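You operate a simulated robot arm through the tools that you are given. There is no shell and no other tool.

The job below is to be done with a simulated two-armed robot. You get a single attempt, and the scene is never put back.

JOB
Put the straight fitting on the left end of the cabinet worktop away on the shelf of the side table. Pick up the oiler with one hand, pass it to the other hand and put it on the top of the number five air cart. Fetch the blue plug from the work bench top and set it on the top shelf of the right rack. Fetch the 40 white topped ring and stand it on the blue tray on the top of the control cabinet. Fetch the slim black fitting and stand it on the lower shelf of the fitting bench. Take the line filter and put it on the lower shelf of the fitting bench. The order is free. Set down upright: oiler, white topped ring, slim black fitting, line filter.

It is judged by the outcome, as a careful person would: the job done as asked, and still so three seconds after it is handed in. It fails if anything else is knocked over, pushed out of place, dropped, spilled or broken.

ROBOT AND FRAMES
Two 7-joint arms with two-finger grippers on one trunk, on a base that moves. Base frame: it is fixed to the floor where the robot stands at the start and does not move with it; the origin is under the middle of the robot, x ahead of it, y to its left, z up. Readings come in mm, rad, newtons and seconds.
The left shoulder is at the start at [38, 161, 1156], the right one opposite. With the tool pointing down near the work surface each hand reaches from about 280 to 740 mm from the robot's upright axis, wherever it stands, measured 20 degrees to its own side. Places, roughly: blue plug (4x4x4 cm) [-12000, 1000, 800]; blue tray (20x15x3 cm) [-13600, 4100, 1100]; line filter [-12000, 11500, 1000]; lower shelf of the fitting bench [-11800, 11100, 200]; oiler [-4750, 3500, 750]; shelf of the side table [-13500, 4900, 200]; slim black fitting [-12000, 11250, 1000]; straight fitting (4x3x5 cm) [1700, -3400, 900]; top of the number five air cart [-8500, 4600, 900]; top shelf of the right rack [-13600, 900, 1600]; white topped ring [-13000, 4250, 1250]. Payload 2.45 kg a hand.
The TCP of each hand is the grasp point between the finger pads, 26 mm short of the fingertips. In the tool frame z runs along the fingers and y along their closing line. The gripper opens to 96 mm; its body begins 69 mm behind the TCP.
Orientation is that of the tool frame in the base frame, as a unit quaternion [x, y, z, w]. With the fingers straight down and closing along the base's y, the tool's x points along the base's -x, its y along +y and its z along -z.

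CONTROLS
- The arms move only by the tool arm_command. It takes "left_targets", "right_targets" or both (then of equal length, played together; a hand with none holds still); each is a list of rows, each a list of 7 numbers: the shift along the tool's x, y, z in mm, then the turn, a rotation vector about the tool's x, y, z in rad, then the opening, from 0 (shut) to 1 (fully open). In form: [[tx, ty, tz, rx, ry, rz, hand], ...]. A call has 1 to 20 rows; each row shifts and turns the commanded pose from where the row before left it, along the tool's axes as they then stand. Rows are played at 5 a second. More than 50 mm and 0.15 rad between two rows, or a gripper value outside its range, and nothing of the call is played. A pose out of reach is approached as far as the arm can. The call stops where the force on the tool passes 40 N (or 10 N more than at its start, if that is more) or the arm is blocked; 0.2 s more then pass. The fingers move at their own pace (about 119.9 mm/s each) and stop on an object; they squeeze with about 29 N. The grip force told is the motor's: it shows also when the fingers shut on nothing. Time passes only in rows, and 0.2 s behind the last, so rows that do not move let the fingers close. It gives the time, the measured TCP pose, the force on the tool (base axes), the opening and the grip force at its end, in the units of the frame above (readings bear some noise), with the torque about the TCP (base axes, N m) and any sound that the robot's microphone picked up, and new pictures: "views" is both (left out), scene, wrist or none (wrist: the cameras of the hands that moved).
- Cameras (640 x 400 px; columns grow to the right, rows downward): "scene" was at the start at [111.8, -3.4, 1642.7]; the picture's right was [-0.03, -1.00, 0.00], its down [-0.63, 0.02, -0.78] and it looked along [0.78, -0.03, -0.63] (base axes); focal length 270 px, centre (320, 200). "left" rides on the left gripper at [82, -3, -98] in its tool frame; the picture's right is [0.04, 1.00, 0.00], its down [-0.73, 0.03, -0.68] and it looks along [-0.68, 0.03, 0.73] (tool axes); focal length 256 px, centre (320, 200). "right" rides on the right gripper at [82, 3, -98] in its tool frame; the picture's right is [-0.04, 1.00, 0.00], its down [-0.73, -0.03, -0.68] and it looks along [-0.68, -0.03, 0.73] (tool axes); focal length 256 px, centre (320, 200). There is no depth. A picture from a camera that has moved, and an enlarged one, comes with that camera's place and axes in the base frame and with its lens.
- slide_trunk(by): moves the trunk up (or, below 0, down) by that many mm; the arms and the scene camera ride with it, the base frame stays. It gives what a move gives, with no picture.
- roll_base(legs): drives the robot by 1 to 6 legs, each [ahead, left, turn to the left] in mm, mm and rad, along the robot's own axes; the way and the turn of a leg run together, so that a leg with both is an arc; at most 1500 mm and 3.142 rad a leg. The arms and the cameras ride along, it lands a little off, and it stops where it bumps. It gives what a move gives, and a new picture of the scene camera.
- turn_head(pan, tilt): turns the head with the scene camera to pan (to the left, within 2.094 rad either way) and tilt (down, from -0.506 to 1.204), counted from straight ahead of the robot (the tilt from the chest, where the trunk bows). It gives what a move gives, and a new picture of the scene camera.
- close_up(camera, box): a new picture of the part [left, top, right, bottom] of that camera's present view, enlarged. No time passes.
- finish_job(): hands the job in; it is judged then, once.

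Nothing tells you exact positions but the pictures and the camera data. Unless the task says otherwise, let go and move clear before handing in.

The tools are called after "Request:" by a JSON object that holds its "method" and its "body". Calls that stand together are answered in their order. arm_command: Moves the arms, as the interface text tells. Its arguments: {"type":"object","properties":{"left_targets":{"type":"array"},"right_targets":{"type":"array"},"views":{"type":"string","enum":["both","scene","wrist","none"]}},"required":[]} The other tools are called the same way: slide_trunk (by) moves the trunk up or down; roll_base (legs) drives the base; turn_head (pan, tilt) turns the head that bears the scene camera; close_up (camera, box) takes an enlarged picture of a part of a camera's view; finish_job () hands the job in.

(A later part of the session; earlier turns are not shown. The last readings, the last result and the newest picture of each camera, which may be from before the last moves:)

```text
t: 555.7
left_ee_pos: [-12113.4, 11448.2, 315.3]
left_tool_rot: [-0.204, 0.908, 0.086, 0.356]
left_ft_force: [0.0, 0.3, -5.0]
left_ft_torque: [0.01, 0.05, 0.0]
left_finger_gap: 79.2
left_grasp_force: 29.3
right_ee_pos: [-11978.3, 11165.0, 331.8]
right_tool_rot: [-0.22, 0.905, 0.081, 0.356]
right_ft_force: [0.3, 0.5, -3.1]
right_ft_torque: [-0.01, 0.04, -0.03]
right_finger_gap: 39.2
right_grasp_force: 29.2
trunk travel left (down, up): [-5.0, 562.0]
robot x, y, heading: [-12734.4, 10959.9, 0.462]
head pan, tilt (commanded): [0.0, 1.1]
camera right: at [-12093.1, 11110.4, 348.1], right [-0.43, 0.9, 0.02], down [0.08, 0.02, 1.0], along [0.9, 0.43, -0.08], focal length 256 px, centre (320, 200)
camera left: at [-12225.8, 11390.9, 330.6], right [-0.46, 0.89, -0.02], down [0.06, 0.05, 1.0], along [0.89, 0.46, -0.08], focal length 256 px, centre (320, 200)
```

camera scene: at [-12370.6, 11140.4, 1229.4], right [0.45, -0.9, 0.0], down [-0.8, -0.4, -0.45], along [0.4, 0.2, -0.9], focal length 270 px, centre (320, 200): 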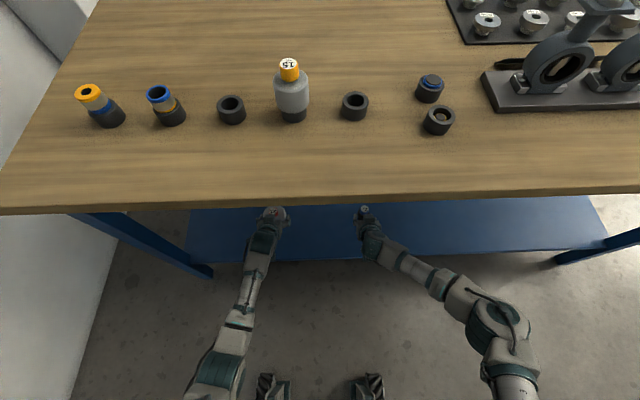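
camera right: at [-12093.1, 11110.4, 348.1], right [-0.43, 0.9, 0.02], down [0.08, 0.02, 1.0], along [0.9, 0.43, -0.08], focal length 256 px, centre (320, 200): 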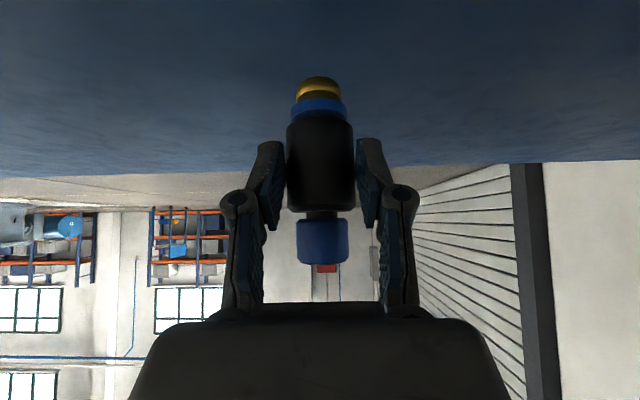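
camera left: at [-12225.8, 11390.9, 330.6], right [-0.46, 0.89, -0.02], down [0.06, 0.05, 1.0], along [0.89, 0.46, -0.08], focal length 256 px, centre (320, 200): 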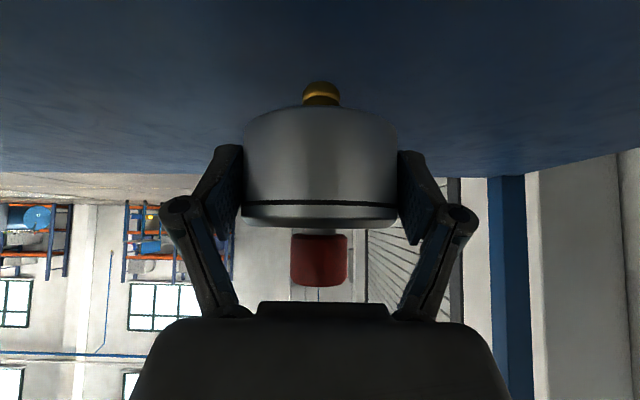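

Request:
{"method": "arm_command", "body": {"left_targets": [[2.7, 0, 3, 0, 0, 0, 0], [2.7, 0, 3, 0, 0, 0, 0], [0, 0, 0, 0, 0, 0, 0]], "right_targets": [[2.7, 0, 3, 0, 0, 0, 0], [2.7, 0, 3, 0, 0, 0, 0], [0, 0, 0, 0, 0, 0, 0]], "views": "none"}}

Request:
{"method": "arm_command", "body": {"left_targets": [[1.35, 0, 1.5, 0, 0, 0, 0], [0, 0, 0, 0, 0, 0, 0], [1.35, 0, 1.5, 0, 0, 0, 0], [0, 0, 0, 0, 0, 0, 0]], "right_targets": [[1.35, 0, 1.5, 0, 0, 0, 0], [0, 0, 0, 0, 0, 0, 0], [1.35, 0, 1.5, 0, 0, 0, 0], [0, 0, 0, 0, 0, 0, 0]], "views": "wrist"}}

```text
t: 556.5
left_ee_pos: [-12114.5, 11448.9, 306.6]
left_tool_rot: [-0.204, 0.909, 0.085, 0.354]
left_ft_force: [0.5, -0.2, -4.5]
left_ft_torque: [-0.01, 0.06, -0.02]
left_finger_gap: 79.6
left_grasp_force: 29.0
right_ee_pos: [-11979.3, 11165.9, 323.4]
right_tool_rot: [-0.22, 0.904, 0.082, 0.356]
right_ft_force: [0.6, -0.7, -2.8]
right_ft_torque: [0.03, 0.04, -0.04]
right_finger_gap: 39.2
right_grasp_force: 28.9
trunk travel left (down, up): [-5.0, 562.0]
robot x, y, heading: [-12733.3, 10960.8, 0.462]
head pan, tilt (commanded): [0.0, 1.1]
```

```text
t: 557.5
left_ee_pos: [-12113.9, 11449.4, 302.2]
left_tool_rot: [-0.204, 0.908, 0.085, 0.355]
left_ft_force: [-0.6, 0.0, -4.5]
left_ft_torque: [-0.05, 0.04, -0.01]
left_finger_gap: 79.5
left_grasp_force: 29.4
right_ee_pos: [-11978.2, 11165.4, 319.9]
right_tool_rot: [-0.218, 0.905, 0.08, 0.356]
right_ft_force: [0.1, 0.7, -2.7]
right_ft_torque: [-0.03, 0.05, 0.01]
right_finger_gap: 39.3
right_grasp_force: 29.1
trunk travel left (down, up): [-5.0, 562.0]
robot x, y, heading: [-12734.3, 10960.4, 0.459]
head pan, tilt (commanded): [0.0, 1.1]
camera right: at [-12092.7, 11110.0, 335.8], right [-0.43, 0.9, 0.02], down [0.08, 0.02, 1.0], along [0.9, 0.43, -0.08], focal length 256 px, centre (320, 200)
camera left: at [-12226.1, 11391.2, 318.9], right [-0.46, 0.89, -0.02], down [0.06, 0.05, 1.0], along [0.89, 0.46, -0.08], focal length 256 px, centre (320, 200)
```

right: 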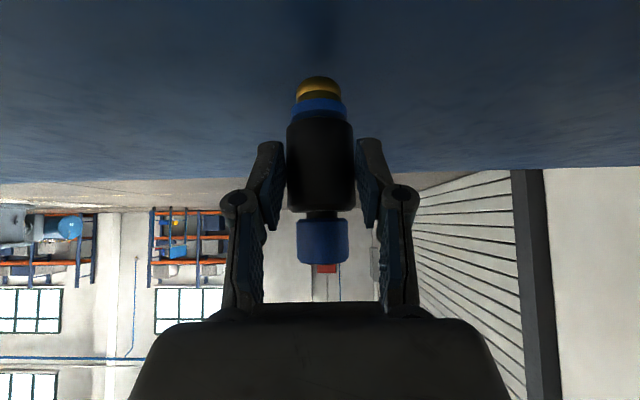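
left: 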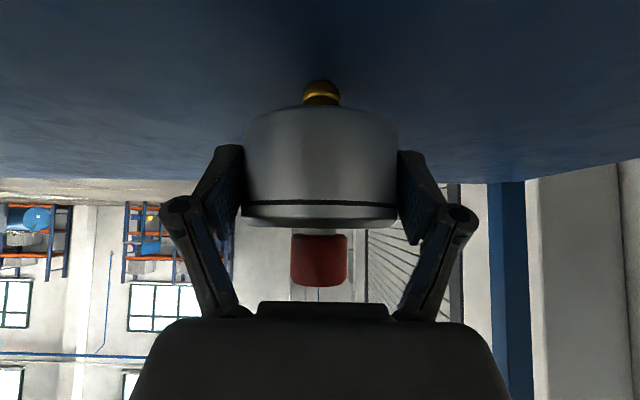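

Request:
{"method": "close_up", "body": {"camera": "left", "box": [270, 60, 370, 122]}}

Request:
{"method": "close_up", "body": {"camera": "right", "box": [270, 60, 370, 122]}}

```text
6.40 times, centred on (320, 91) of left
camera zoom: at [-12226.1, 11391.2, 318.9], right [-0.46, 0.89, -0.02], down [0.06, 0.05, 1.0], along [0.89, 0.46, -0.08], focal length 1638 px, centre (320, 898)
```

zoom: 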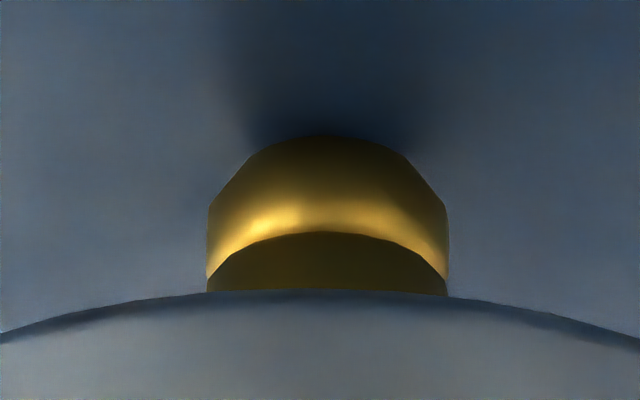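

```text
6.40 times, centred on (320, 91) of right
camera zoom: at [-12092.7, 11110.0, 335.8], right [-0.43, 0.9, 0.02], down [0.08, 0.02, 1.0], along [0.9, 0.43, -0.08], focal length 1638 px, centre (320, 898)
```

zoom: 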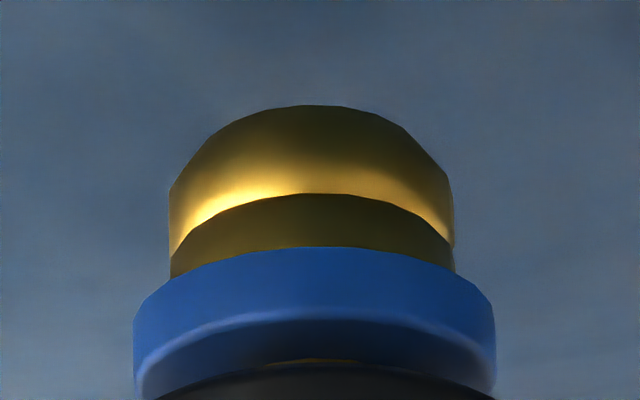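

The noses are flat-ended cylinders, fine for standing. I continue lowering in small steps until each touches.

Request:
{"method": "arm_command", "body": {"left_targets": [[1.35, 0, 1.5, 0, 0, 0, 0], [0, 0, 0, 0, 0, 0, 0], [1.35, 0, 1.5, 0, 0, 0, 0], [0, 0, 0, 0, 0, 0, 0]], "right_targets": [[2.7, 0, 3, 0, 0, 0, 0], [0, 0, 0, 0, 0, 0, 0], [2.7, 0, 3, 0, 0, 0, 0], [0, 0, 0, 0, 0, 0, 0]], "views": "none"}}

Request:
{"method": "arm_command", "body": {"left_targets": [[1.35, 0, 1.5, 0, 0, 0, 0], [0, 0, 0, 0, 0, 0, 0], [1.35, 0, 1.5, 0, 0, 0, 0], [0, 0, 0, 0, 0, 0, 0]], "views": "none"}}

```text
t: 558.5
left_ee_pos: [-12112.4, 11448.7, 301.1]
left_tool_rot: [-0.205, 0.908, 0.086, 0.356]
left_ft_force: [-0.5, -0.6, 3.4]
left_ft_torque: [0.03, 0.1, 0.03]
left_finger_gap: 79.6
left_grasp_force: 29.0
right_ee_pos: [-11978.6, 11164.7, 312.4]
right_tool_rot: [-0.219, 0.905, 0.081, 0.356]
right_ft_force: [-0.8, -0.2, -2.8]
right_ft_torque: [-0.01, 0.06, -0.02]
right_finger_gap: 39.2
right_grasp_force: 29.1
trunk travel left (down, up): [-5.0, 562.0]
robot x, y, heading: [-12733.2, 10962.3, 0.461]
head pan, tilt (commanded): [0.0, 1.1]
```

```text
t: 559.5
left_ee_pos: [-12113.1, 11449.1, 300.7]
left_tool_rot: [-0.204, 0.906, 0.086, 0.36]
left_ft_force: [-1.5, -1.4, 22.7]
left_ft_torque: [0.08, -0.1, -0.04]
left_finger_gap: 79.8
left_grasp_force: 29.0
right_ee_pos: [-11978.2, 11164.8, 314.3]
right_tool_rot: [-0.22, 0.904, 0.082, 0.358]
right_ft_force: [-0.7, -0.6, -3.1]
right_ft_torque: [-0.02, 0.05, -0.02]
right_finger_gap: 39.3
right_grasp_force: 29.0
trunk travel left (down, up): [-5.0, 562.0]
robot x, y, heading: [-12734.3, 10961.1, 0.459]
head pan, tilt (commanded): [0.0, 1.1]
```

The filter has touched down. I relieve it, open the left hand fully and look.

Request:
{"method": "arm_command", "body": {"left_targets": [[-1.7, 0, -1.9, 0, 0, 0, 0], [0, 0, 0, 0, 0, 0, 0.9], [0, 0, 0, 0, 0, 0, 1], [0, 0, 0, 0, 0, 0, 1], [0, 0, 0, 0, 0, 0, 1]], "views": "wrist"}}

```text
t: 560.7
left_ee_pos: [-12114.8, 11449.3, 295.6]
left_tool_rot: [-0.204, 0.908, 0.085, 0.355]
left_ft_force: [0.3, 0.2, 0.5]
left_ft_torque: [0.03, -0.01, -0.03]
left_finger_gap: 95.8
left_grasp_force: 0.0
right_ee_pos: [-11978.8, 11165.6, 311.2]
right_tool_rot: [-0.22, 0.905, 0.082, 0.356]
right_ft_force: [0.2, 0.5, -1.9]
right_ft_torque: [-0.06, 0.01, -0.02]
right_finger_gap: 39.3
right_grasp_force: 29.5
trunk travel left (down, up): [-5.0, 562.0]
robot x, y, heading: [-12734.4, 10959.9, 0.465]
head pan, tilt (commanded): [0.0, 1.1]
camera left: at [-12226.4, 11391.5, 312.7], right [-0.46, 0.89, -0.02], down [0.06, 0.05, 1.0], along [0.89, 0.46, -0.08], focal length 256 px, centre (320, 200)
```

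left: 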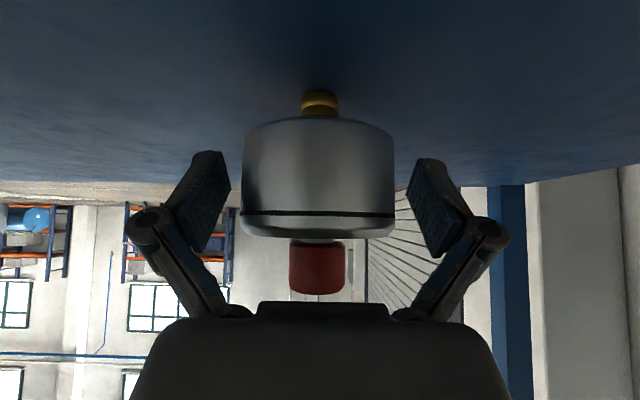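

The filter stands upright by itself. I withdraw the left hand along its axis.

Request:
{"method": "arm_command", "body": {"left_targets": [[0, 0, -12, 0, 0, 0, 1], [0, 0, -20, 0, 0, 0, 1], [0, 0, -30, 0, 0, 0, 1], [0, 0, -40, 0, 0, 0, 1], [0, 0, -40, 0, 0, 0, 1], [20, 0, -30, 0, 0, 0, 1], [0, 0, 0, 0, 0, 0, 1]], "views": "wrist"}}

Request:
{"method": "arm_command", "body": {"right_targets": [[1.35, 0, 1.5, 0, 0, 0, 0], [0, 0, 0, 0, 0, 0, 0], [1.35, 0, 1.5, 0, 0, 0, 0], [0, 0, 0, 0, 0, 0, 0]], "views": "none"}}

```text
t: 562.3
left_ee_pos: [-12235.2, 11391.1, 411.6]
left_tool_rot: [-0.204, 0.908, 0.085, 0.355]
left_ft_force: [0.5, -0.2, -0.2]
left_ft_torque: [0.0, 0.04, 0.01]
left_finger_gap: 96.0
left_grasp_force: 0.1
right_ee_pos: [-11978.2, 11165.3, 311.3]
right_tool_rot: [-0.219, 0.905, 0.081, 0.356]
right_ft_force: [0.7, -0.4, -2.2]
right_ft_torque: [-0.05, 0.03, -0.02]
right_finger_gap: 39.2
right_grasp_force: 29.3
trunk travel left (down, up): [-5.0, 562.0]
robot x, y, heading: [-12735.1, 10962.6, 0.457]
head pan, tilt (commanded): [0.0, 1.1]
camera left: at [-12346.7, 11333.5, 427.6], right [-0.46, 0.89, -0.02], down [0.06, 0.05, 1.0], along [0.89, 0.46, -0.08], focal length 256 px, centre (320, 200)
```

left: 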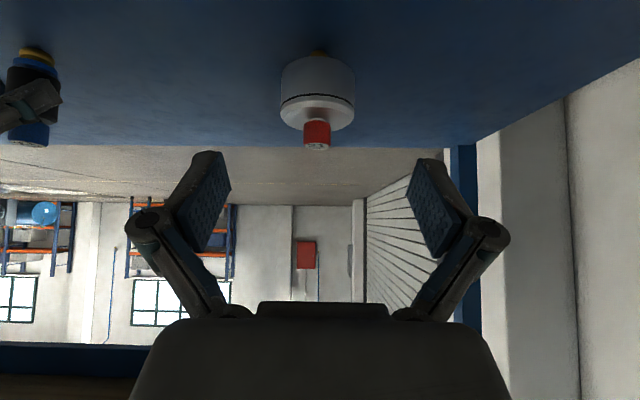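

```text
t: 563.3
left_ee_pos: [-12234.6, 11390.5, 412.2]
left_tool_rot: [-0.205, 0.908, 0.086, 0.355]
left_ft_force: [-0.1, -0.2, 0.3]
left_ft_torque: [0.01, 0.02, 0.03]
left_finger_gap: 95.9
left_grasp_force: 0.2
right_ee_pos: [-11979.3, 11164.5, 309.9]
right_tool_rot: [-0.219, 0.904, 0.082, 0.358]
right_ft_force: [0.5, 0.4, 2.3]
right_ft_torque: [0.09, 0.02, -0.01]
right_finger_gap: 39.2
right_grasp_force: 29.1
trunk travel left (down, up): [-5.0, 562.0]
robot x, y, heading: [-12731.4, 10960.4, 0.461]
head pan, tilt (commanded): [0.0, 1.1]
```

The slim fitting is just touching. One more small step, then I release it.

Request:
{"method": "arm_command", "body": {"right_targets": [[1, 0, 1.1, 0, 0, 0, 0], [0, 0, 0, 0, 0, 0, 0], [0, 0, 0, 0, 0, 0, 0], [0, 0, 0, 0, 0, 0, 0.45], [0, 0, 0, 0, 0, 0, 0.55], [0, 0, 0, 0, 0, 0, 0.65], [0, 0, 0, 0, 0, 0, 0.65]], "views": "wrist"}}

```text
t: 564.9
left_ee_pos: [-12233.6, 11391.1, 410.5]
left_tool_rot: [-0.204, 0.908, 0.085, 0.355]
left_ft_force: [-0.6, 0.2, -0.4]
left_ft_torque: [0.03, 0.0, -0.02]
left_finger_gap: 95.9
left_grasp_force: 0.0
right_ee_pos: [-11979.3, 11164.7, 306.0]
right_tool_rot: [-0.218, 0.905, 0.081, 0.356]
right_ft_force: [0.1, 0.3, 0.1]
right_ft_torque: [0.0, -0.02, -0.03]
right_finger_gap: 62.4
right_grasp_force: 0.0
trunk travel left (down, up): [-5.0, 562.0]
robot x, y, heading: [-12732.7, 10964.8, 0.462]
head pan, tilt (commanded): [0.0, 1.1]
camera right: at [-12092.9, 11109.3, 322.3], right [-0.43, 0.9, 0.02], down [0.08, 0.02, 1.0], along [0.9, 0.43, -0.08], focal length 256 px, centre (320, 200)
```

right: 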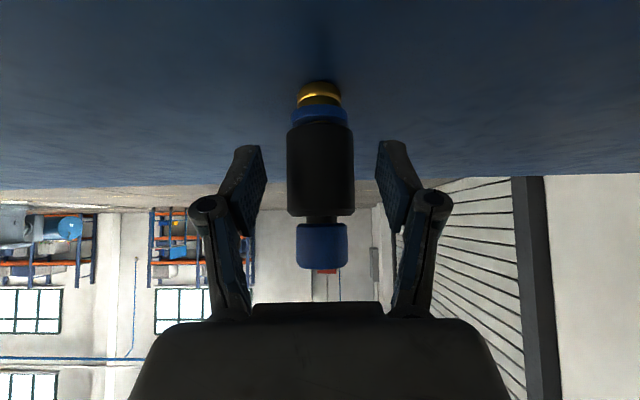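

It stands. Withdrawing the right hand along its axis as well.

Request:
{"method": "arm_command", "body": {"right_targets": [[0, 0, 0, 0, 0, 0, 0.8], [0, 0, -12, 0, 0, 0, 0.8], [0, 0, -20, 0, 0, 0, 0.8], [0, 0, -30, 0, 0, 0, 0.8], [0, 0, -40, 0, 0, 0, 0.8], [0, 0, -40, 0, 0, 0, 0.8], [20, 0, -30, 0, 0, 0, 0.8], [0, 0, 0, 0, 0, 0, 0.8]], "views": "both"}}

```text
t: 566.7
left_ee_pos: [-12235.1, 11391.2, 410.4]
left_tool_rot: [-0.204, 0.908, 0.085, 0.356]
left_ft_force: [-0.1, -0.6, -0.2]
left_ft_torque: [0.02, 0.01, 0.03]
left_finger_gap: 95.9
left_grasp_force: 0.0
right_ee_pos: [-12098.6, 11107.3, 419.8]
right_tool_rot: [-0.219, 0.905, 0.082, 0.355]
right_ft_force: [0.1, -0.2, 0.0]
right_ft_torque: [-0.02, -0.02, 0.02]
right_finger_gap: 76.7
right_grasp_force: 0.1
trunk travel left (down, up): [-5.0, 562.0]
robot x, y, heading: [-12736.1, 10965.0, 0.463]
head pan, tilt (commanded): [0.0, 1.1]
camera scene: at [-12372.6, 11139.1, 1230.0], right [0.45, -0.9, 0.0], down [-0.8, -0.4, -0.45], along [0.4, 0.2, -0.89], focal length 270 px, centre (320, 200)
camera right: at [-12213.5, 11052.8, 434.7], right [-0.43, 0.9, 0.02], down [0.08, 0.02, 1.0], along [0.9, 0.43, -0.08], focal length 256 px, centre (320, 200)
```

scene: 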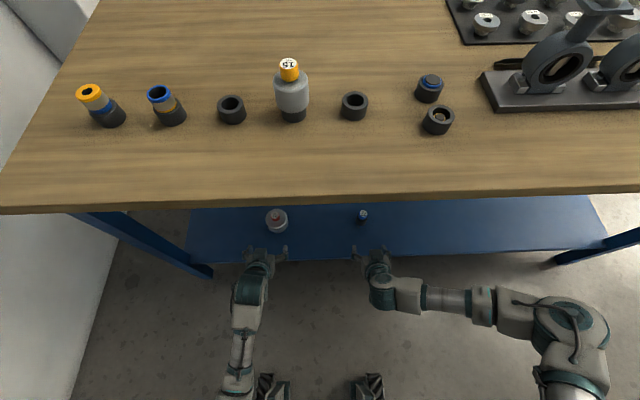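
right: 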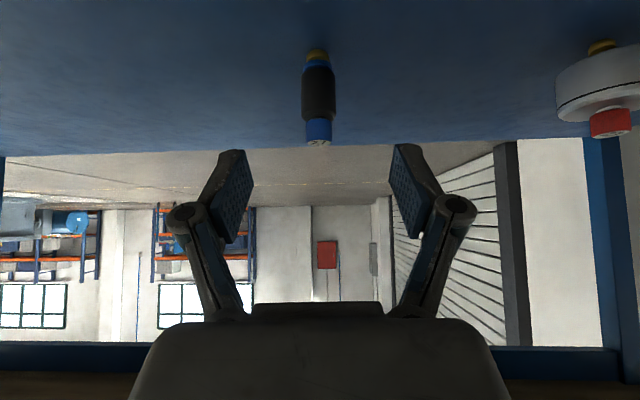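

Both pieces stand upright on the lower shelf. I back out with the hands low, then raise the trunk for travel to the oiler.

Request:
{"method": "roll_base", "body": {"legs": [[-500, 0, 0]]}}

Request:
{"method": "slide_trunk", "body": {"by": 320}}

Request:
{"method": "turn_head", "body": {"pan": 0.0, "tilt": 0.6}}

Request:
{"method": "close_up", "body": {"camera": "scene", "box": [200, 130, 520, 330]}}

```text
t: 569.7
left_ee_pos: [-12680.9, 11164.5, 411.8]
left_tool_rot: [-0.199, 0.909, 0.083, 0.356]
left_ft_force: [-0.1, 0.4, -0.5]
left_ft_torque: [0.04, -0.02, 0.01]
left_finger_gap: 95.9
left_grasp_force: 0.2
right_ee_pos: [-12548.1, 10880.9, 419.4]
right_tool_rot: [-0.215, 0.906, 0.08, 0.357]
right_ft_force: [0.3, -0.4, 0.0]
right_ft_torque: [0.0, 0.0, 0.02]
right_finger_gap: 76.7
right_grasp_force: 0.1
trunk travel left (down, up): [-5.0, 562.0]
robot x, y, heading: [-13189.7, 10737.2, 0.451]
head pan, tilt (commanded): [0.0, 1.1]
camera scene: at [-12821.5, 10913.4, 1230.4], right [0.44, -0.9, 0.0], down [-0.8, -0.39, -0.45], along [0.4, 0.2, -0.89], focal length 270 px, centre (320, 200)
```

scene: 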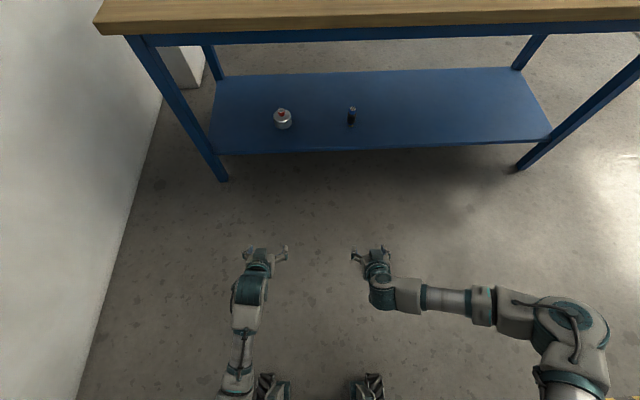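

```text
t: 572.9
left_ee_pos: [-12682.4, 11164.4, 735.2]
left_tool_rot: [-0.199, 0.908, 0.085, 0.358]
left_ft_force: [0.2, 0.5, 0.5]
left_ft_torque: [-0.03, 0.0, 0.02]
left_finger_gap: 95.9
left_grasp_force: 0.1
right_ee_pos: [-12549.4, 10880.0, 742.2]
right_tool_rot: [-0.215, 0.905, 0.08, 0.359]
right_ft_force: [-0.4, 0.2, 0.1]
right_ft_torque: [-0.01, -0.01, -0.02]
right_finger_gap: 76.7
right_grasp_force: 0.1
trunk travel left (down, up): [-325.0, 242.0]
robot x, y, heading: [-13184.3, 10737.5, 0.451]
head pan, tilt (commanded): [0.0, 1.1]
```

```text
t: 573.8
left_ee_pos: [-12682.5, 11163.4, 736.3]
left_tool_rot: [-0.199, 0.908, 0.084, 0.359]
left_ft_force: [-0.1, 0.4, -0.4]
left_ft_torque: [0.02, -0.03, 0.04]
left_finger_gap: 96.2
left_grasp_force: 0.1
right_ee_pos: [-12549.5, 10877.7, 742.7]
right_tool_rot: [-0.214, 0.905, 0.08, 0.359]
right_ft_force: [-0.1, 0.8, -0.3]
right_ft_torque: [0.01, -0.04, -0.01]
right_finger_gap: 76.6
right_grasp_force: 0.0
trunk travel left (down, up): [-325.0, 242.0]
robot x, y, heading: [-13184.0, 10736.4, 0.455]
head pan, tilt (commanded): [0.0, 0.6]
camera scene: at [-13081.5, 10787.0, 1649.1], right [0.44, -0.9, 0.0], down [-0.51, -0.25, -0.82], along [0.74, 0.36, -0.57], focal length 270 px, centre (320, 200)
```

scene: 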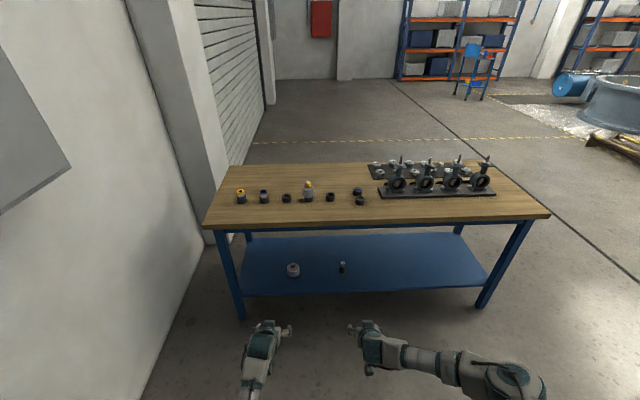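

```text
2.00 times, centred on (360, 230) of scene
camera zoom: at [-13081.5, 10787.0, 1649.1], right [0.44, -0.9, 0.0], down [-0.51, -0.25, -0.82], along [0.74, 0.36, -0.57], focal length 541 px, centre (240, 140)
```

zoom: 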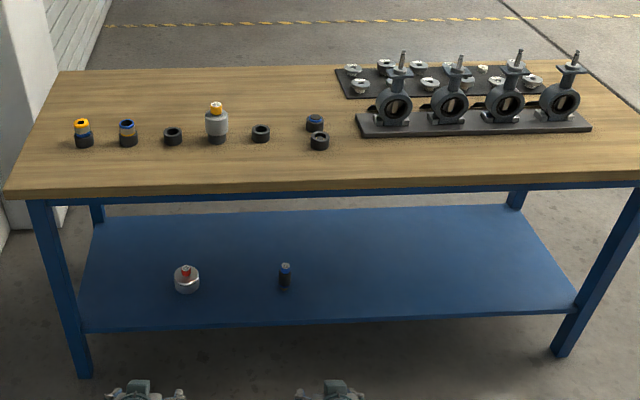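

All is well there. I raise and draw in both hands for travel, then head back toward the valve lane.

Request:
{"method": "arm_command", "body": {"left_targets": [[-13.5, 0, -44.5, 0, 0, 0, 1], [-13.5, 0, -44.5, 0, 0, 0, 1], [-13.5, 0, -44.5, 0, 0, 0, 1], [-13.5, 0, -44.5, 0, 0, 0, 1], [-13.5, 0, -44.5, 0, 0, 0, 1], [0, 0, 0, 0, 0, 0, 1]], "right_targets": [[-13.5, -5, -44.5, 0, 0, 0, 1], [-13.5, -5, -44.5, 0, 0, 0, 1], [-13.5, -5, -44.5, 0, 0, 0, 1], [-13.5, -5, -44.5, 0, 0, 0, 1], [-13.5, -5, -44.5, 0, 0, 0, 1], [0, 0, 0, 0, 0, 0, 1]], "views": "none"}}

Request:
{"method": "turn_head", "body": {"pan": 0.0, "tilt": 0.3}}

Request:
{"method": "roll_base", "body": {"legs": [[0, 0, -1.242], [1500, 0, 0], [1500, 0, 0], [420, 0, 0], [0, 0, 0.349]]}}

```text
t: 575.2
left_ee_pos: [-12772.2, 11118.2, 944.4]
left_tool_rot: [-0.199, 0.908, 0.084, 0.358]
left_ft_force: [-0.6, 0.3, -0.3]
left_ft_torque: [-0.03, 0.01, -0.01]
left_finger_gap: 96.0
left_grasp_force: 0.0
right_ee_pos: [-12631.5, 10812.8, 950.5]
right_tool_rot: [-0.215, 0.905, 0.079, 0.358]
right_ft_force: [0.7, 0.5, 0.7]
right_ft_torque: [0.0, 0.03, 0.02]
right_finger_gap: 96.1
right_grasp_force: 0.0
trunk travel left (down, up): [-325.0, 242.0]
robot x, y, heading: [-13186.9, 10740.2, 0.452]
head pan, tilt (commanded): [0.0, 0.6]
```

```text
t: 576.0
left_ee_pos: [-12772.9, 11118.1, 944.1]
left_tool_rot: [-0.2, 0.908, 0.084, 0.359]
left_ft_force: [-0.2, 0.1, 0.6]
left_ft_torque: [0.0, 0.01, -0.01]
left_finger_gap: 96.1
left_grasp_force: 0.1
right_ee_pos: [-12632.3, 10813.3, 951.1]
right_tool_rot: [-0.214, 0.905, 0.08, 0.359]
right_ft_force: [-0.1, -0.5, 0.8]
right_ft_torque: [0.0, -0.01, 0.03]
right_finger_gap: 96.3
right_grasp_force: 0.0
trunk travel left (down, up): [-325.0, 242.0]
robot x, y, heading: [-13184.2, 10735.8, 0.453]
head pan, tilt (commanded): [0.0, 0.3]
camera scene: at [-13077.6, 10788.0, 1676.7], right [0.44, -0.9, 0.0], down [-0.27, -0.13, -0.95], along [0.86, 0.42, -0.3], focal length 270 px, centre (320, 200)
```

scene: 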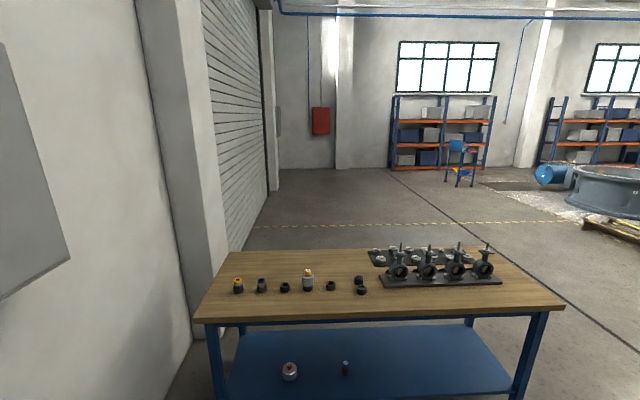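

```text
t: 596.9
left_ee_pos: [-10259.3, 8191.1, 945.3]
left_tool_rot: [0.213, 0.905, -0.078, 0.36]
left_ft_force: [-1.0, 1.1, -0.4]
left_ft_torque: [0.04, 0.02, 0.02]
left_finger_gap: 95.8
left_grasp_force: 0.1
right_ee_pos: [-10409.9, 7888.5, 949.0]
right_tool_rot: [0.198, 0.908, -0.083, 0.359]
right_ft_force: [0.6, -0.3, -0.7]
right_ft_torque: [0.0, -0.03, 0.01]
right_finger_gap: 95.8
right_grasp_force: 0.0
trunk travel left (down, up): [-325.0, 242.0]
robot x, y, heading: [-10813.9, 8274.3, -0.443]
head pan, tilt (commanded): [0.0, 0.3]
camera scene: at [-10707.3, 8220.7, 1676.7], right [-0.43, -0.9, 0.0], down [-0.27, 0.13, -0.95], along [0.86, -0.41, -0.3], focal length 270 px, centre (320, 200)
```

scene: 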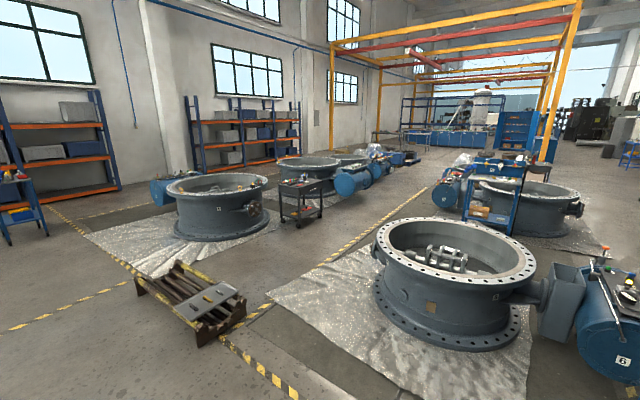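

From here cart 5 can be seen beyond valve 6. I'll zoom in on it before driving on.

Request:
{"method": "close_up", "body": {"camera": "scene", "box": [430, 140, 590, 240]}}

Request:
{"method": "close_up", "body": {"camera": "scene", "box": [0, 150, 80, 260]}}

```text
4.00 times, centred on (510, 190) of scene
camera zoom: at [-10707.3, 8220.7, 1676.7], right [-0.43, -0.9, 0.0], down [-0.27, 0.13, -0.95], along [0.86, -0.41, -0.3], focal length 1082 px, centre (-440, 240)
```

zoom: 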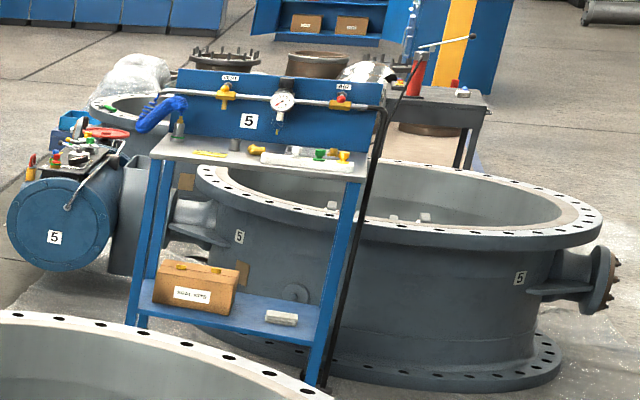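

```text
3.64 times, centred on (40, 205) of scene
camera zoom: at [-10707.3, 8220.7, 1676.7], right [-0.43, -0.9, 0.0], down [-0.27, 0.13, -0.95], along [0.86, -0.41, -0.3], focal length 984 px, centre (1338, 182)
```

zoom: 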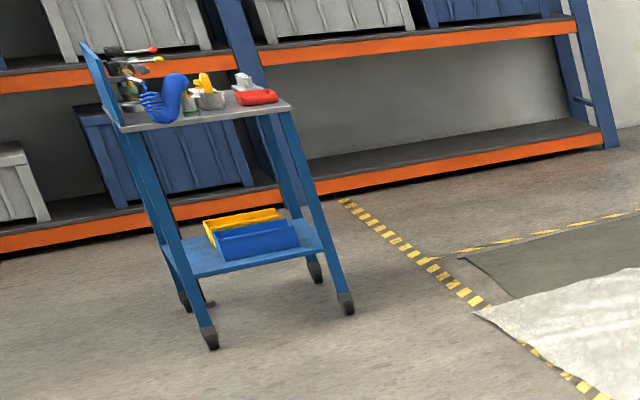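

Cart 5 is clearly marked and its working side faces the gap toward valve 6, which is wide enough for me later. Now on to the oiler through the gap by the pipe rack and down the lane.

Request:
{"method": "roll_base", "body": {"legs": [[0, 0, 0.03], [1500, 0, 0], [650, 0, 0], [0, 0, -0.14], [1150, 0, 0], [0, 0, -0.555]]}}

```text
t: 615.4
left_ee_pos: [-7526.4, 6381.4, 945.4]
left_tool_rot: [0.505, 0.78, -0.197, 0.312]
left_ft_force: [0.3, -0.3, -0.7]
left_ft_torque: [-0.01, 0.04, 0.0]
left_finger_gap: 96.1
left_grasp_force: 0.0
right_ee_pos: [-7834.1, 6245.6, 951.8]
right_tool_rot: [0.492, 0.788, -0.201, 0.31]
right_ft_force: [0.2, -0.2, -0.2]
right_ft_torque: [0.01, -0.01, -0.01]
right_finger_gap: 96.2
right_grasp_force: 0.1
trunk travel left (down, up): [-325.0, 242.0]
robot x, y, heading: [-7903.2, 6793.6, -1.133]
head pan, tilt (commanded): [0.0, 0.3]
camera scene: at [-7850.8, 6689.3, 1676.7], right [-0.9, -0.43, 0.0], down [-0.13, 0.27, -0.95], along [0.41, -0.86, -0.3], focal length 270 px, centre (320, 200)
```

scene: 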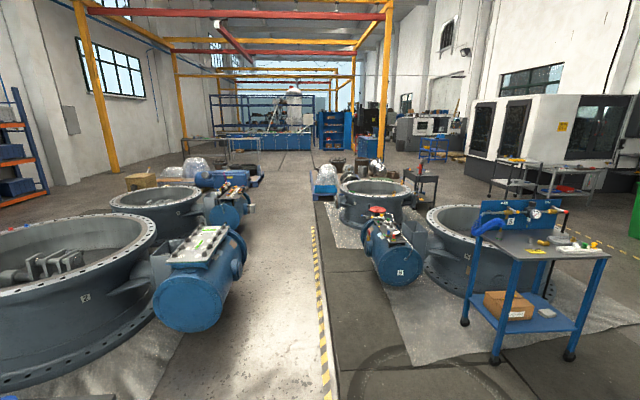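

Request:
{"method": "roll_base", "body": {"legs": [[0, 0, 0.026], [1500, 0, 0], [1500, 0, 0], [1350, 0, 0]]}}

Request:
{"method": "turn_head", "body": {"pan": 1.2, "tilt": 0.5}}

```text
t: 636.7
left_ee_pos: [-5536.2, 2493.6, 947.6]
left_tool_rot: [0.491, 0.788, -0.192, 0.317]
left_ft_force: [0.0, 0.1, 0.7]
left_ft_torque: [0.01, -0.02, 0.0]
left_finger_gap: 95.9
left_grasp_force: 0.1
right_ee_pos: [-5840.0, 2345.4, 954.5]
right_tool_rot: [0.479, 0.796, -0.196, 0.314]
right_ft_force: [0.6, 0.1, -0.2]
right_ft_torque: [0.02, 0.01, 0.03]
right_finger_gap: 95.9
right_grasp_force: 0.1
trunk travel left (down, up): [-325.0, 242.0]
robot x, y, heading: [-5925.4, 2889.0, -1.098]
head pan, tilt (commanded): [0.0, 0.3]
camera scene: at [-5871.3, 2786.4, 1676.7], right [-0.89, -0.46, 0.0], down [-0.14, 0.27, -0.95], along [0.44, -0.85, -0.3], focal length 270 px, centre (320, 200)
```

scene: 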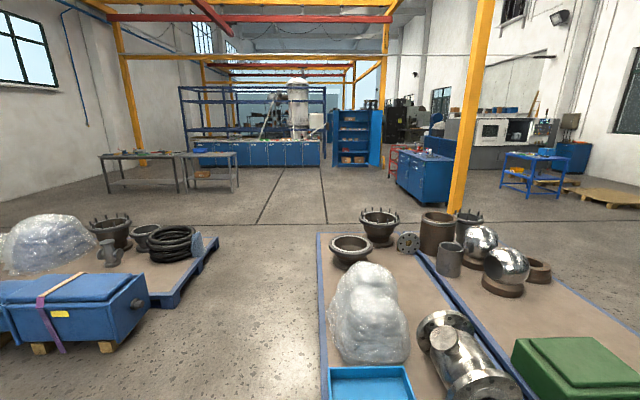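

```text
t: 638.1
left_ee_pos: [-5537.7, 2495.9, 949.6]
left_tool_rot: [0.491, 0.788, -0.193, 0.318]
left_ft_force: [-0.4, 0.1, 0.6]
left_ft_torque: [-0.02, 0.0, 0.04]
left_finger_gap: 96.0
left_grasp_force: 0.0
right_ee_pos: [-5838.9, 2347.5, 954.5]
right_tool_rot: [0.479, 0.795, -0.197, 0.316]
right_ft_force: [0.4, -0.3, 1.1]
right_ft_torque: [0.02, 0.03, 0.01]
right_finger_gap: 96.3
right_grasp_force: 0.0
trunk travel left (down, up): [-325.0, 242.0]
robot x, y, heading: [-5923.4, 2888.3, -1.096]
head pan, tilt (commanded): [1.201, 0.499]
camera scene: at [-5823.5, 2879.1, 1658.6], right [0.1, -0.99, 0.0], down [-0.48, -0.05, -0.88], along [0.87, 0.09, -0.48], focal length 270 px, centre (320, 200)
```

scene: 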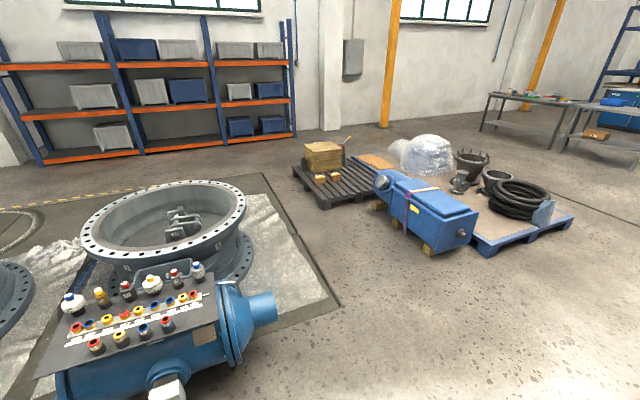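

The tray with the oiler is at my left. I turn to face it and roll up.

Request:
{"method": "roll_base", "body": {"legs": [[0, 0, 1.56], [450, 0, 0]]}}

Request:
{"method": "turn_head", "body": {"pan": 0.1, "tilt": 0.75}}

Request:
{"method": "close_up", "body": {"camera": "scene", "box": [160, 100, 480, 300]}}

```text
t: 644.6
left_ee_pos: [-5125.3, 3480.0, 949.4]
left_tool_rot: [-0.209, 0.904, 0.09, 0.361]
left_ft_force: [0.2, 0.3, -0.1]
left_ft_torque: [0.01, -0.01, 0.0]
left_finger_gap: 96.0
left_grasp_force: 0.1
right_ee_pos: [-4976.6, 3178.2, 953.6]
right_tool_rot: [-0.224, 0.901, 0.084, 0.362]
right_ft_force: [-0.1, -0.1, 1.1]
right_ft_torque: [-0.03, 0.01, -0.01]
right_finger_gap: 96.1
right_grasp_force: 0.1
trunk travel left (down, up): [-325.0, 242.0]
robot x, y, heading: [-5520.6, 3093.5, 0.47]
head pan, tilt (commanded): [1.201, 0.499]
camera scene: at [-5507.6, 3192.9, 1658.7], right [0.99, 0.1, 0.0], down [0.05, -0.48, -0.88], along [-0.09, 0.87, -0.48], focal length 270 px, centre (320, 200)
```

scene: 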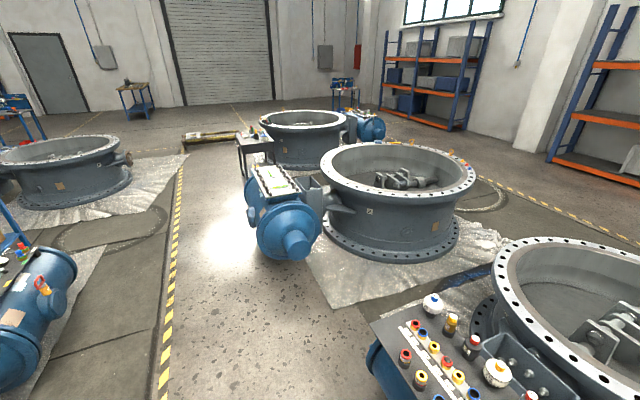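

```text
t: 645.9
left_ee_pos: [-5128.3, 3478.2, 948.9]
left_tool_rot: [-0.209, 0.904, 0.088, 0.363]
left_ft_force: [-0.4, 0.5, 0.3]
left_ft_torque: [-0.02, 0.03, 0.02]
left_finger_gap: 95.9
left_grasp_force: 0.1
right_ee_pos: [-4979.5, 3177.2, 956.8]
right_tool_rot: [-0.223, 0.901, 0.084, 0.363]
right_ft_force: [-0.3, 0.1, -1.0]
right_ft_torque: [-0.01, 0.01, 0.01]
right_finger_gap: 96.1
right_grasp_force: 0.1
trunk travel left (down, up): [-325.0, 242.0]
robot x, y, heading: [-5520.8, 3093.0, 0.474]
head pan, tilt (commanded): [0.099, 0.75]
camera scene: at [-5428.7, 3147.4, 1636.4], right [0.54, -0.84, 0.0], down [-0.58, -0.37, -0.73], along [0.61, 0.4, -0.68], focal length 270 px, centre (320, 200)
```

scene: 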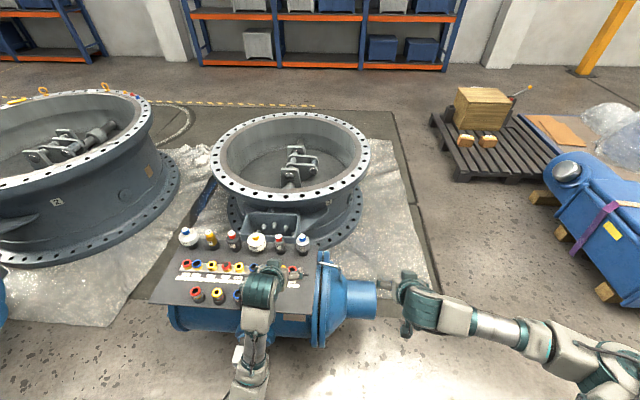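

```text
2.00 times, centred on (320, 200) of scene
camera zoom: at [-5428.7, 3147.4, 1636.4], right [0.54, -0.84, 0.0], down [-0.58, -0.37, -0.73], along [0.61, 0.4, -0.68], focal length 541 px, centre (320, 200)
```

zoom: 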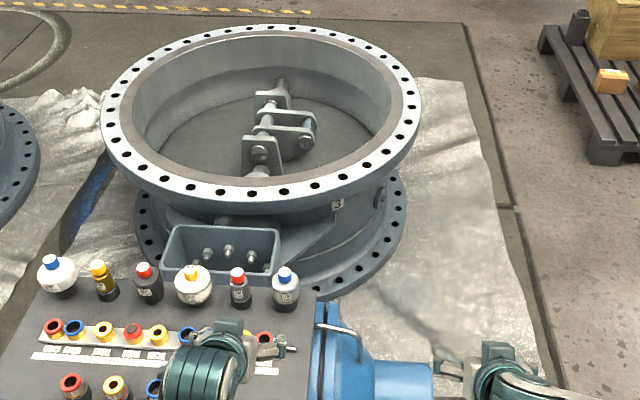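

The oiler (silver, blue 27 cap, nearest the actuator's flange end) is about 640 mm ahead after a short roll. I'll take it by its cap from above with the left hand, so I roll in and set that hand vertical.

Request:
{"method": "roll_base", "body": {"legs": [[120, 0, -0.008]]}}

Request:
{"method": "arm_command", "body": {"left_targets": [[0, 0, 0, 0, 0.148, 0, 1], [0, 0, 0, 0, 0.148, 0, 1], [0, 0, 0, 0, 0.148, 0, 1], [0, 0, 0, 0, 0.148, 0, 1], [0, 0, 0, 0, 0.148, 0, 1], [0, 0, 0, 0, 0, 0, 1]], "views": "both"}}

Request:
{"method": "close_up", "body": {"camera": "scene", "box": [180, 210, 340, 310]}}

```text
t: 647.2
left_ee_pos: [-5017.7, 3530.3, 951.2]
left_tool_rot: [-0.205, 0.905, 0.087, 0.363]
left_ft_force: [-0.3, -0.1, -0.6]
left_ft_torque: [0.01, 0.02, -0.03]
left_finger_gap: 95.9
left_grasp_force: 0.2
right_ee_pos: [-4871.0, 3227.0, 957.3]
right_tool_rot: [-0.22, 0.902, 0.083, 0.363]
right_ft_force: [1.0, 0.2, 0.1]
right_ft_torque: [0.0, -0.01, -0.02]
right_finger_gap: 96.1
right_grasp_force: 0.1
trunk travel left (down, up): [-325.0, 242.0]
robot x, y, heading: [-5412.3, 3150.7, 0.464]
head pan, tilt (commanded): [0.099, 0.75]
camera scene: at [-5321.4, 3200.7, 1636.5], right [0.54, -0.84, 0.0], down [-0.58, -0.37, -0.73], along [0.62, 0.39, -0.68], focal length 270 px, centre (320, 200)
```

scene: 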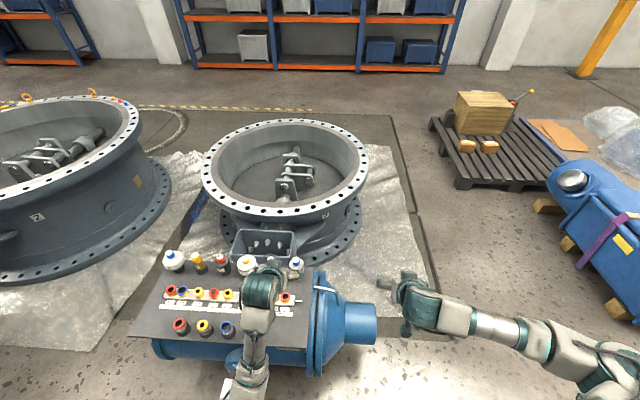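

```text
t: 648.6
left_ee_pos: [-4964.8, 3565.8, 885.7]
left_tool_rot: [-0.222, 0.975, 0.007, 0.013]
left_ft_force: [-0.4, 0.2, -0.5]
left_ft_torque: [0.0, -0.01, 0.01]
left_finger_gap: 95.6
left_grasp_force: 0.1
left hand out of reach, approached as far as the arm can: row 2, 3, 4, 5
right_ee_pos: [-4872.2, 3224.9, 957.6]
right_tool_rot: [-0.22, 0.901, 0.084, 0.365]
right_ft_force: [0.8, -0.1, 0.4]
right_ft_torque: [-0.01, 0.01, 0.0]
right_finger_gap: 96.0
right_grasp_force: 0.1
trunk travel left (down, up): [-325.0, 242.0]
robot x, y, heading: [-5411.2, 3148.2, 0.472]
head pan, tilt (commanded): [0.099, 0.75]
camera scene: at [-5320.1, 3200.5, 1636.4], right [0.54, -0.84, 0.0], down [-0.58, -0.37, -0.73], along [0.61, 0.39, -0.68], focal length 270 px, centre (320, 200)
camera left: at [-5038.2, 3525.2, 981.4], right [-0.47, 0.88, 0.01], down [0.63, 0.33, 0.7], along [0.61, 0.33, -0.71], focal length 256 px, centre (320, 200)
```

scene: 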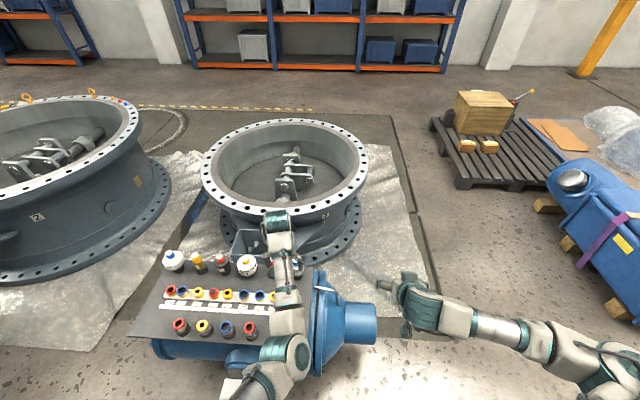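
left: 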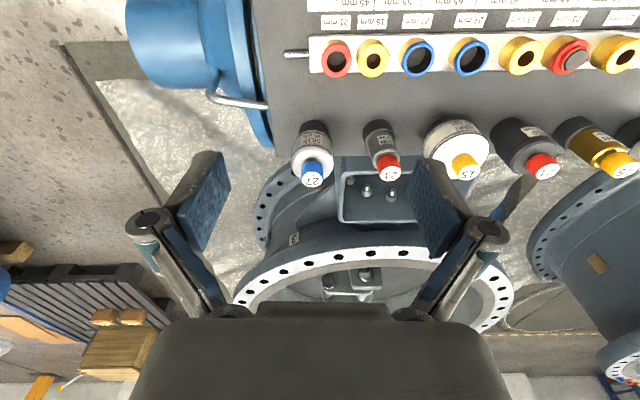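

```text
4.00 times, centred on (260, 260) of scene
camera zoom: at [-5320.1, 3200.5, 1636.4], right [0.54, -0.84, 0.0], down [-0.58, -0.37, -0.73], along [0.61, 0.39, -0.68], focal length 1082 px, centre (560, -40)
```

zoom: 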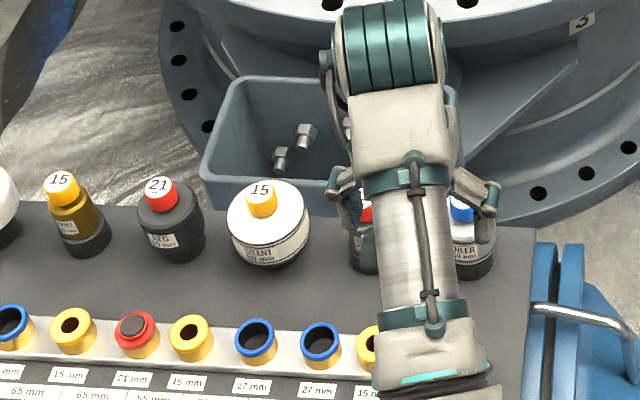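

The oiler's cap top is at about [-4858, 3612], z ≈ 735. I roll 90 mm closer (there is room under the tray edge) and then line the left hand up over it.

Request:
{"method": "roll_base", "body": {"legs": [[90, 0, 0]]}}

Request:
{"method": "arm_command", "body": {"left_targets": [[0, 0, 0, 0, 0, 0, 1], [0, 0, 0, 0, 0, 0, 1]], "views": "both"}}

Request:
{"method": "close_up", "body": {"camera": "left", "box": [240, 100, 400, 200]}}

```text
t: 649.7
left_ee_pos: [-4886.1, 3605.0, 884.9]
left_tool_rot: [-0.223, 0.975, 0.008, 0.012]
left_ft_force: [0.6, -0.1, -0.3]
left_ft_torque: [-0.01, 0.0, -0.02]
left_finger_gap: 96.1
left_grasp_force: 0.1
right_ee_pos: [-4793.6, 3263.2, 958.5]
right_tool_rot: [-0.22, 0.901, 0.083, 0.364]
right_ft_force: [0.1, -0.2, 0.0]
right_ft_torque: [0.01, 0.01, 0.0]
right_finger_gap: 96.0
right_grasp_force: 0.0
trunk travel left (down, up): [-325.0, 242.0]
robot x, y, heading: [-5335.5, 3187.3, 0.463]
head pan, tilt (commanded): [0.099, 0.75]
camera scene: at [-5239.3, 3237.5, 1636.4], right [0.53, -0.84, 0.0], down [-0.58, -0.36, -0.73], along [0.61, 0.39, -0.68], focal length 270 px, centre (320, 200)
```

scene: 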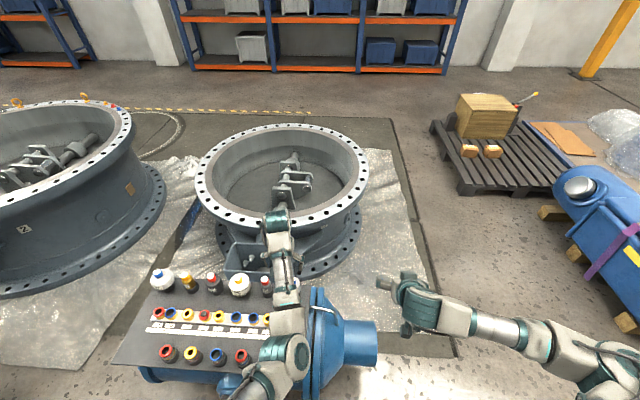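

```text
t: 650.3
left_ee_pos: [-4888.1, 3605.1, 886.5]
left_tool_rot: [-0.222, 0.975, 0.008, 0.014]
left_ft_force: [0.9, 0.1, 0.3]
left_ft_torque: [-0.01, -0.01, -0.02]
left_finger_gap: 96.0
left_grasp_force: 0.1
right_ee_pos: [-4796.3, 3264.5, 958.6]
right_tool_rot: [-0.219, 0.9, 0.082, 0.366]
right_ft_force: [0.0, -0.2, -0.4]
right_ft_torque: [0.01, 0.04, -0.02]
right_finger_gap: 96.1
right_grasp_force: 0.2
trunk travel left (down, up): [-325.0, 242.0]
robot x, y, heading: [-5331.1, 3188.7, 0.46]
head pan, tilt (commanded): [0.099, 0.75]
camera scene: at [-5239.8, 3240.6, 1636.2], right [0.53, -0.84, 0.0], down [-0.58, -0.37, -0.73], along [0.61, 0.39, -0.69], focal length 270 px, centre (320, 200)
camera left: at [-4961.0, 3564.8, 981.7], right [-0.47, 0.88, 0.01], down [0.63, 0.33, 0.7], along [0.62, 0.33, -0.71], focal length 256 px, centre (320, 200)
```

scene: 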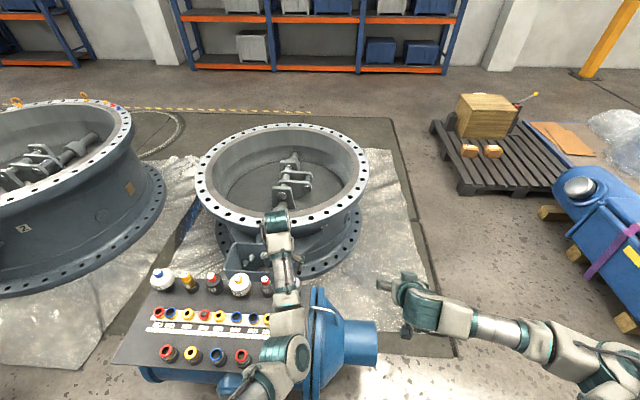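
left: 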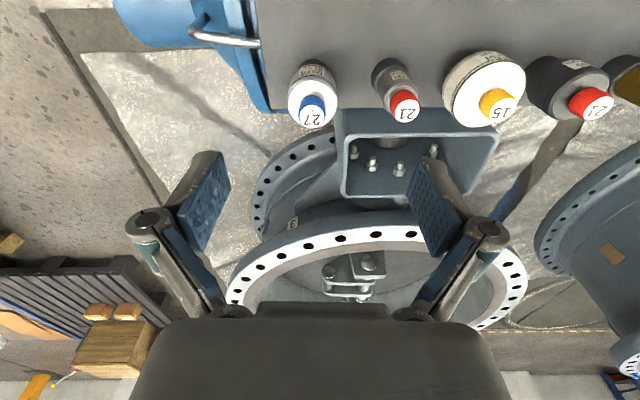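

```text
4.00 times, centred on (320, 150) of left
camera zoom: at [-4961.0, 3564.8, 981.7], right [-0.47, 0.88, 0.01], down [0.63, 0.33, 0.7], along [0.62, 0.33, -0.71], focal length 1024 px, centre (320, 400)
```

zoom: 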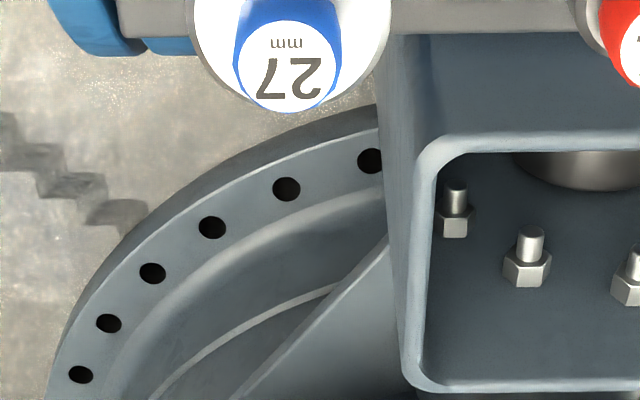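

Request:
{"method": "arm_command", "body": {"left_targets": [[-38, -6, 0, 0, 0, 0, 1], [0, 0, 35, 0, 0, 0, 0.8], [0, 0, 30, 0, 0, 0, 0.7], [0, 0, 0, 0, 0, 0, 0.7]], "views": "both"}}

```text
t: 651.3
left_ee_pos: [-4849.2, 3618.2, 822.3]
left_tool_rot: [-0.223, 0.975, 0.007, 0.014]
left_ft_force: [0.6, 0.1, 0.3]
left_ft_torque: [0.0, 0.02, 0.01]
left_finger_gap: 67.4
left_grasp_force: 0.1
right_ee_pos: [-4796.9, 3265.2, 959.8]
right_tool_rot: [-0.218, 0.901, 0.082, 0.367]
right_ft_force: [-0.2, -0.4, -0.4]
right_ft_torque: [-0.03, 0.0, -0.03]
right_finger_gap: 96.1
right_grasp_force: 0.1
trunk travel left (down, up): [-325.0, 242.0]
robot x, y, heading: [-5334.9, 3191.2, 0.467]
head pan, tilt (commanded): [0.099, 0.75]
camera scene: at [-5240.5, 3240.8, 1636.3], right [0.53, -0.84, 0.0], down [-0.58, -0.37, -0.73], along [0.61, 0.39, -0.69], focal length 270 px, centre (320, 200)
camera left: at [-4922.4, 3577.3, 917.5], right [-0.47, 0.88, 0.01], down [0.63, 0.33, 0.7], along [0.62, 0.33, -0.71], focal length 256 px, centre (320, 200)
```

scene: 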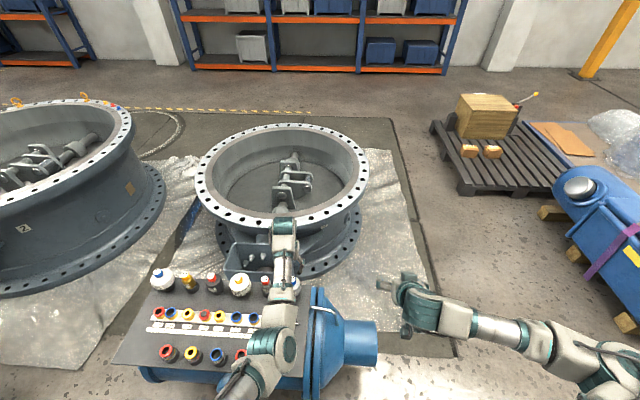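
left: 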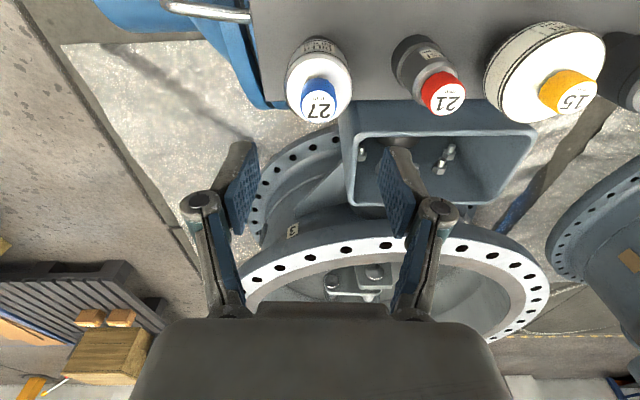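

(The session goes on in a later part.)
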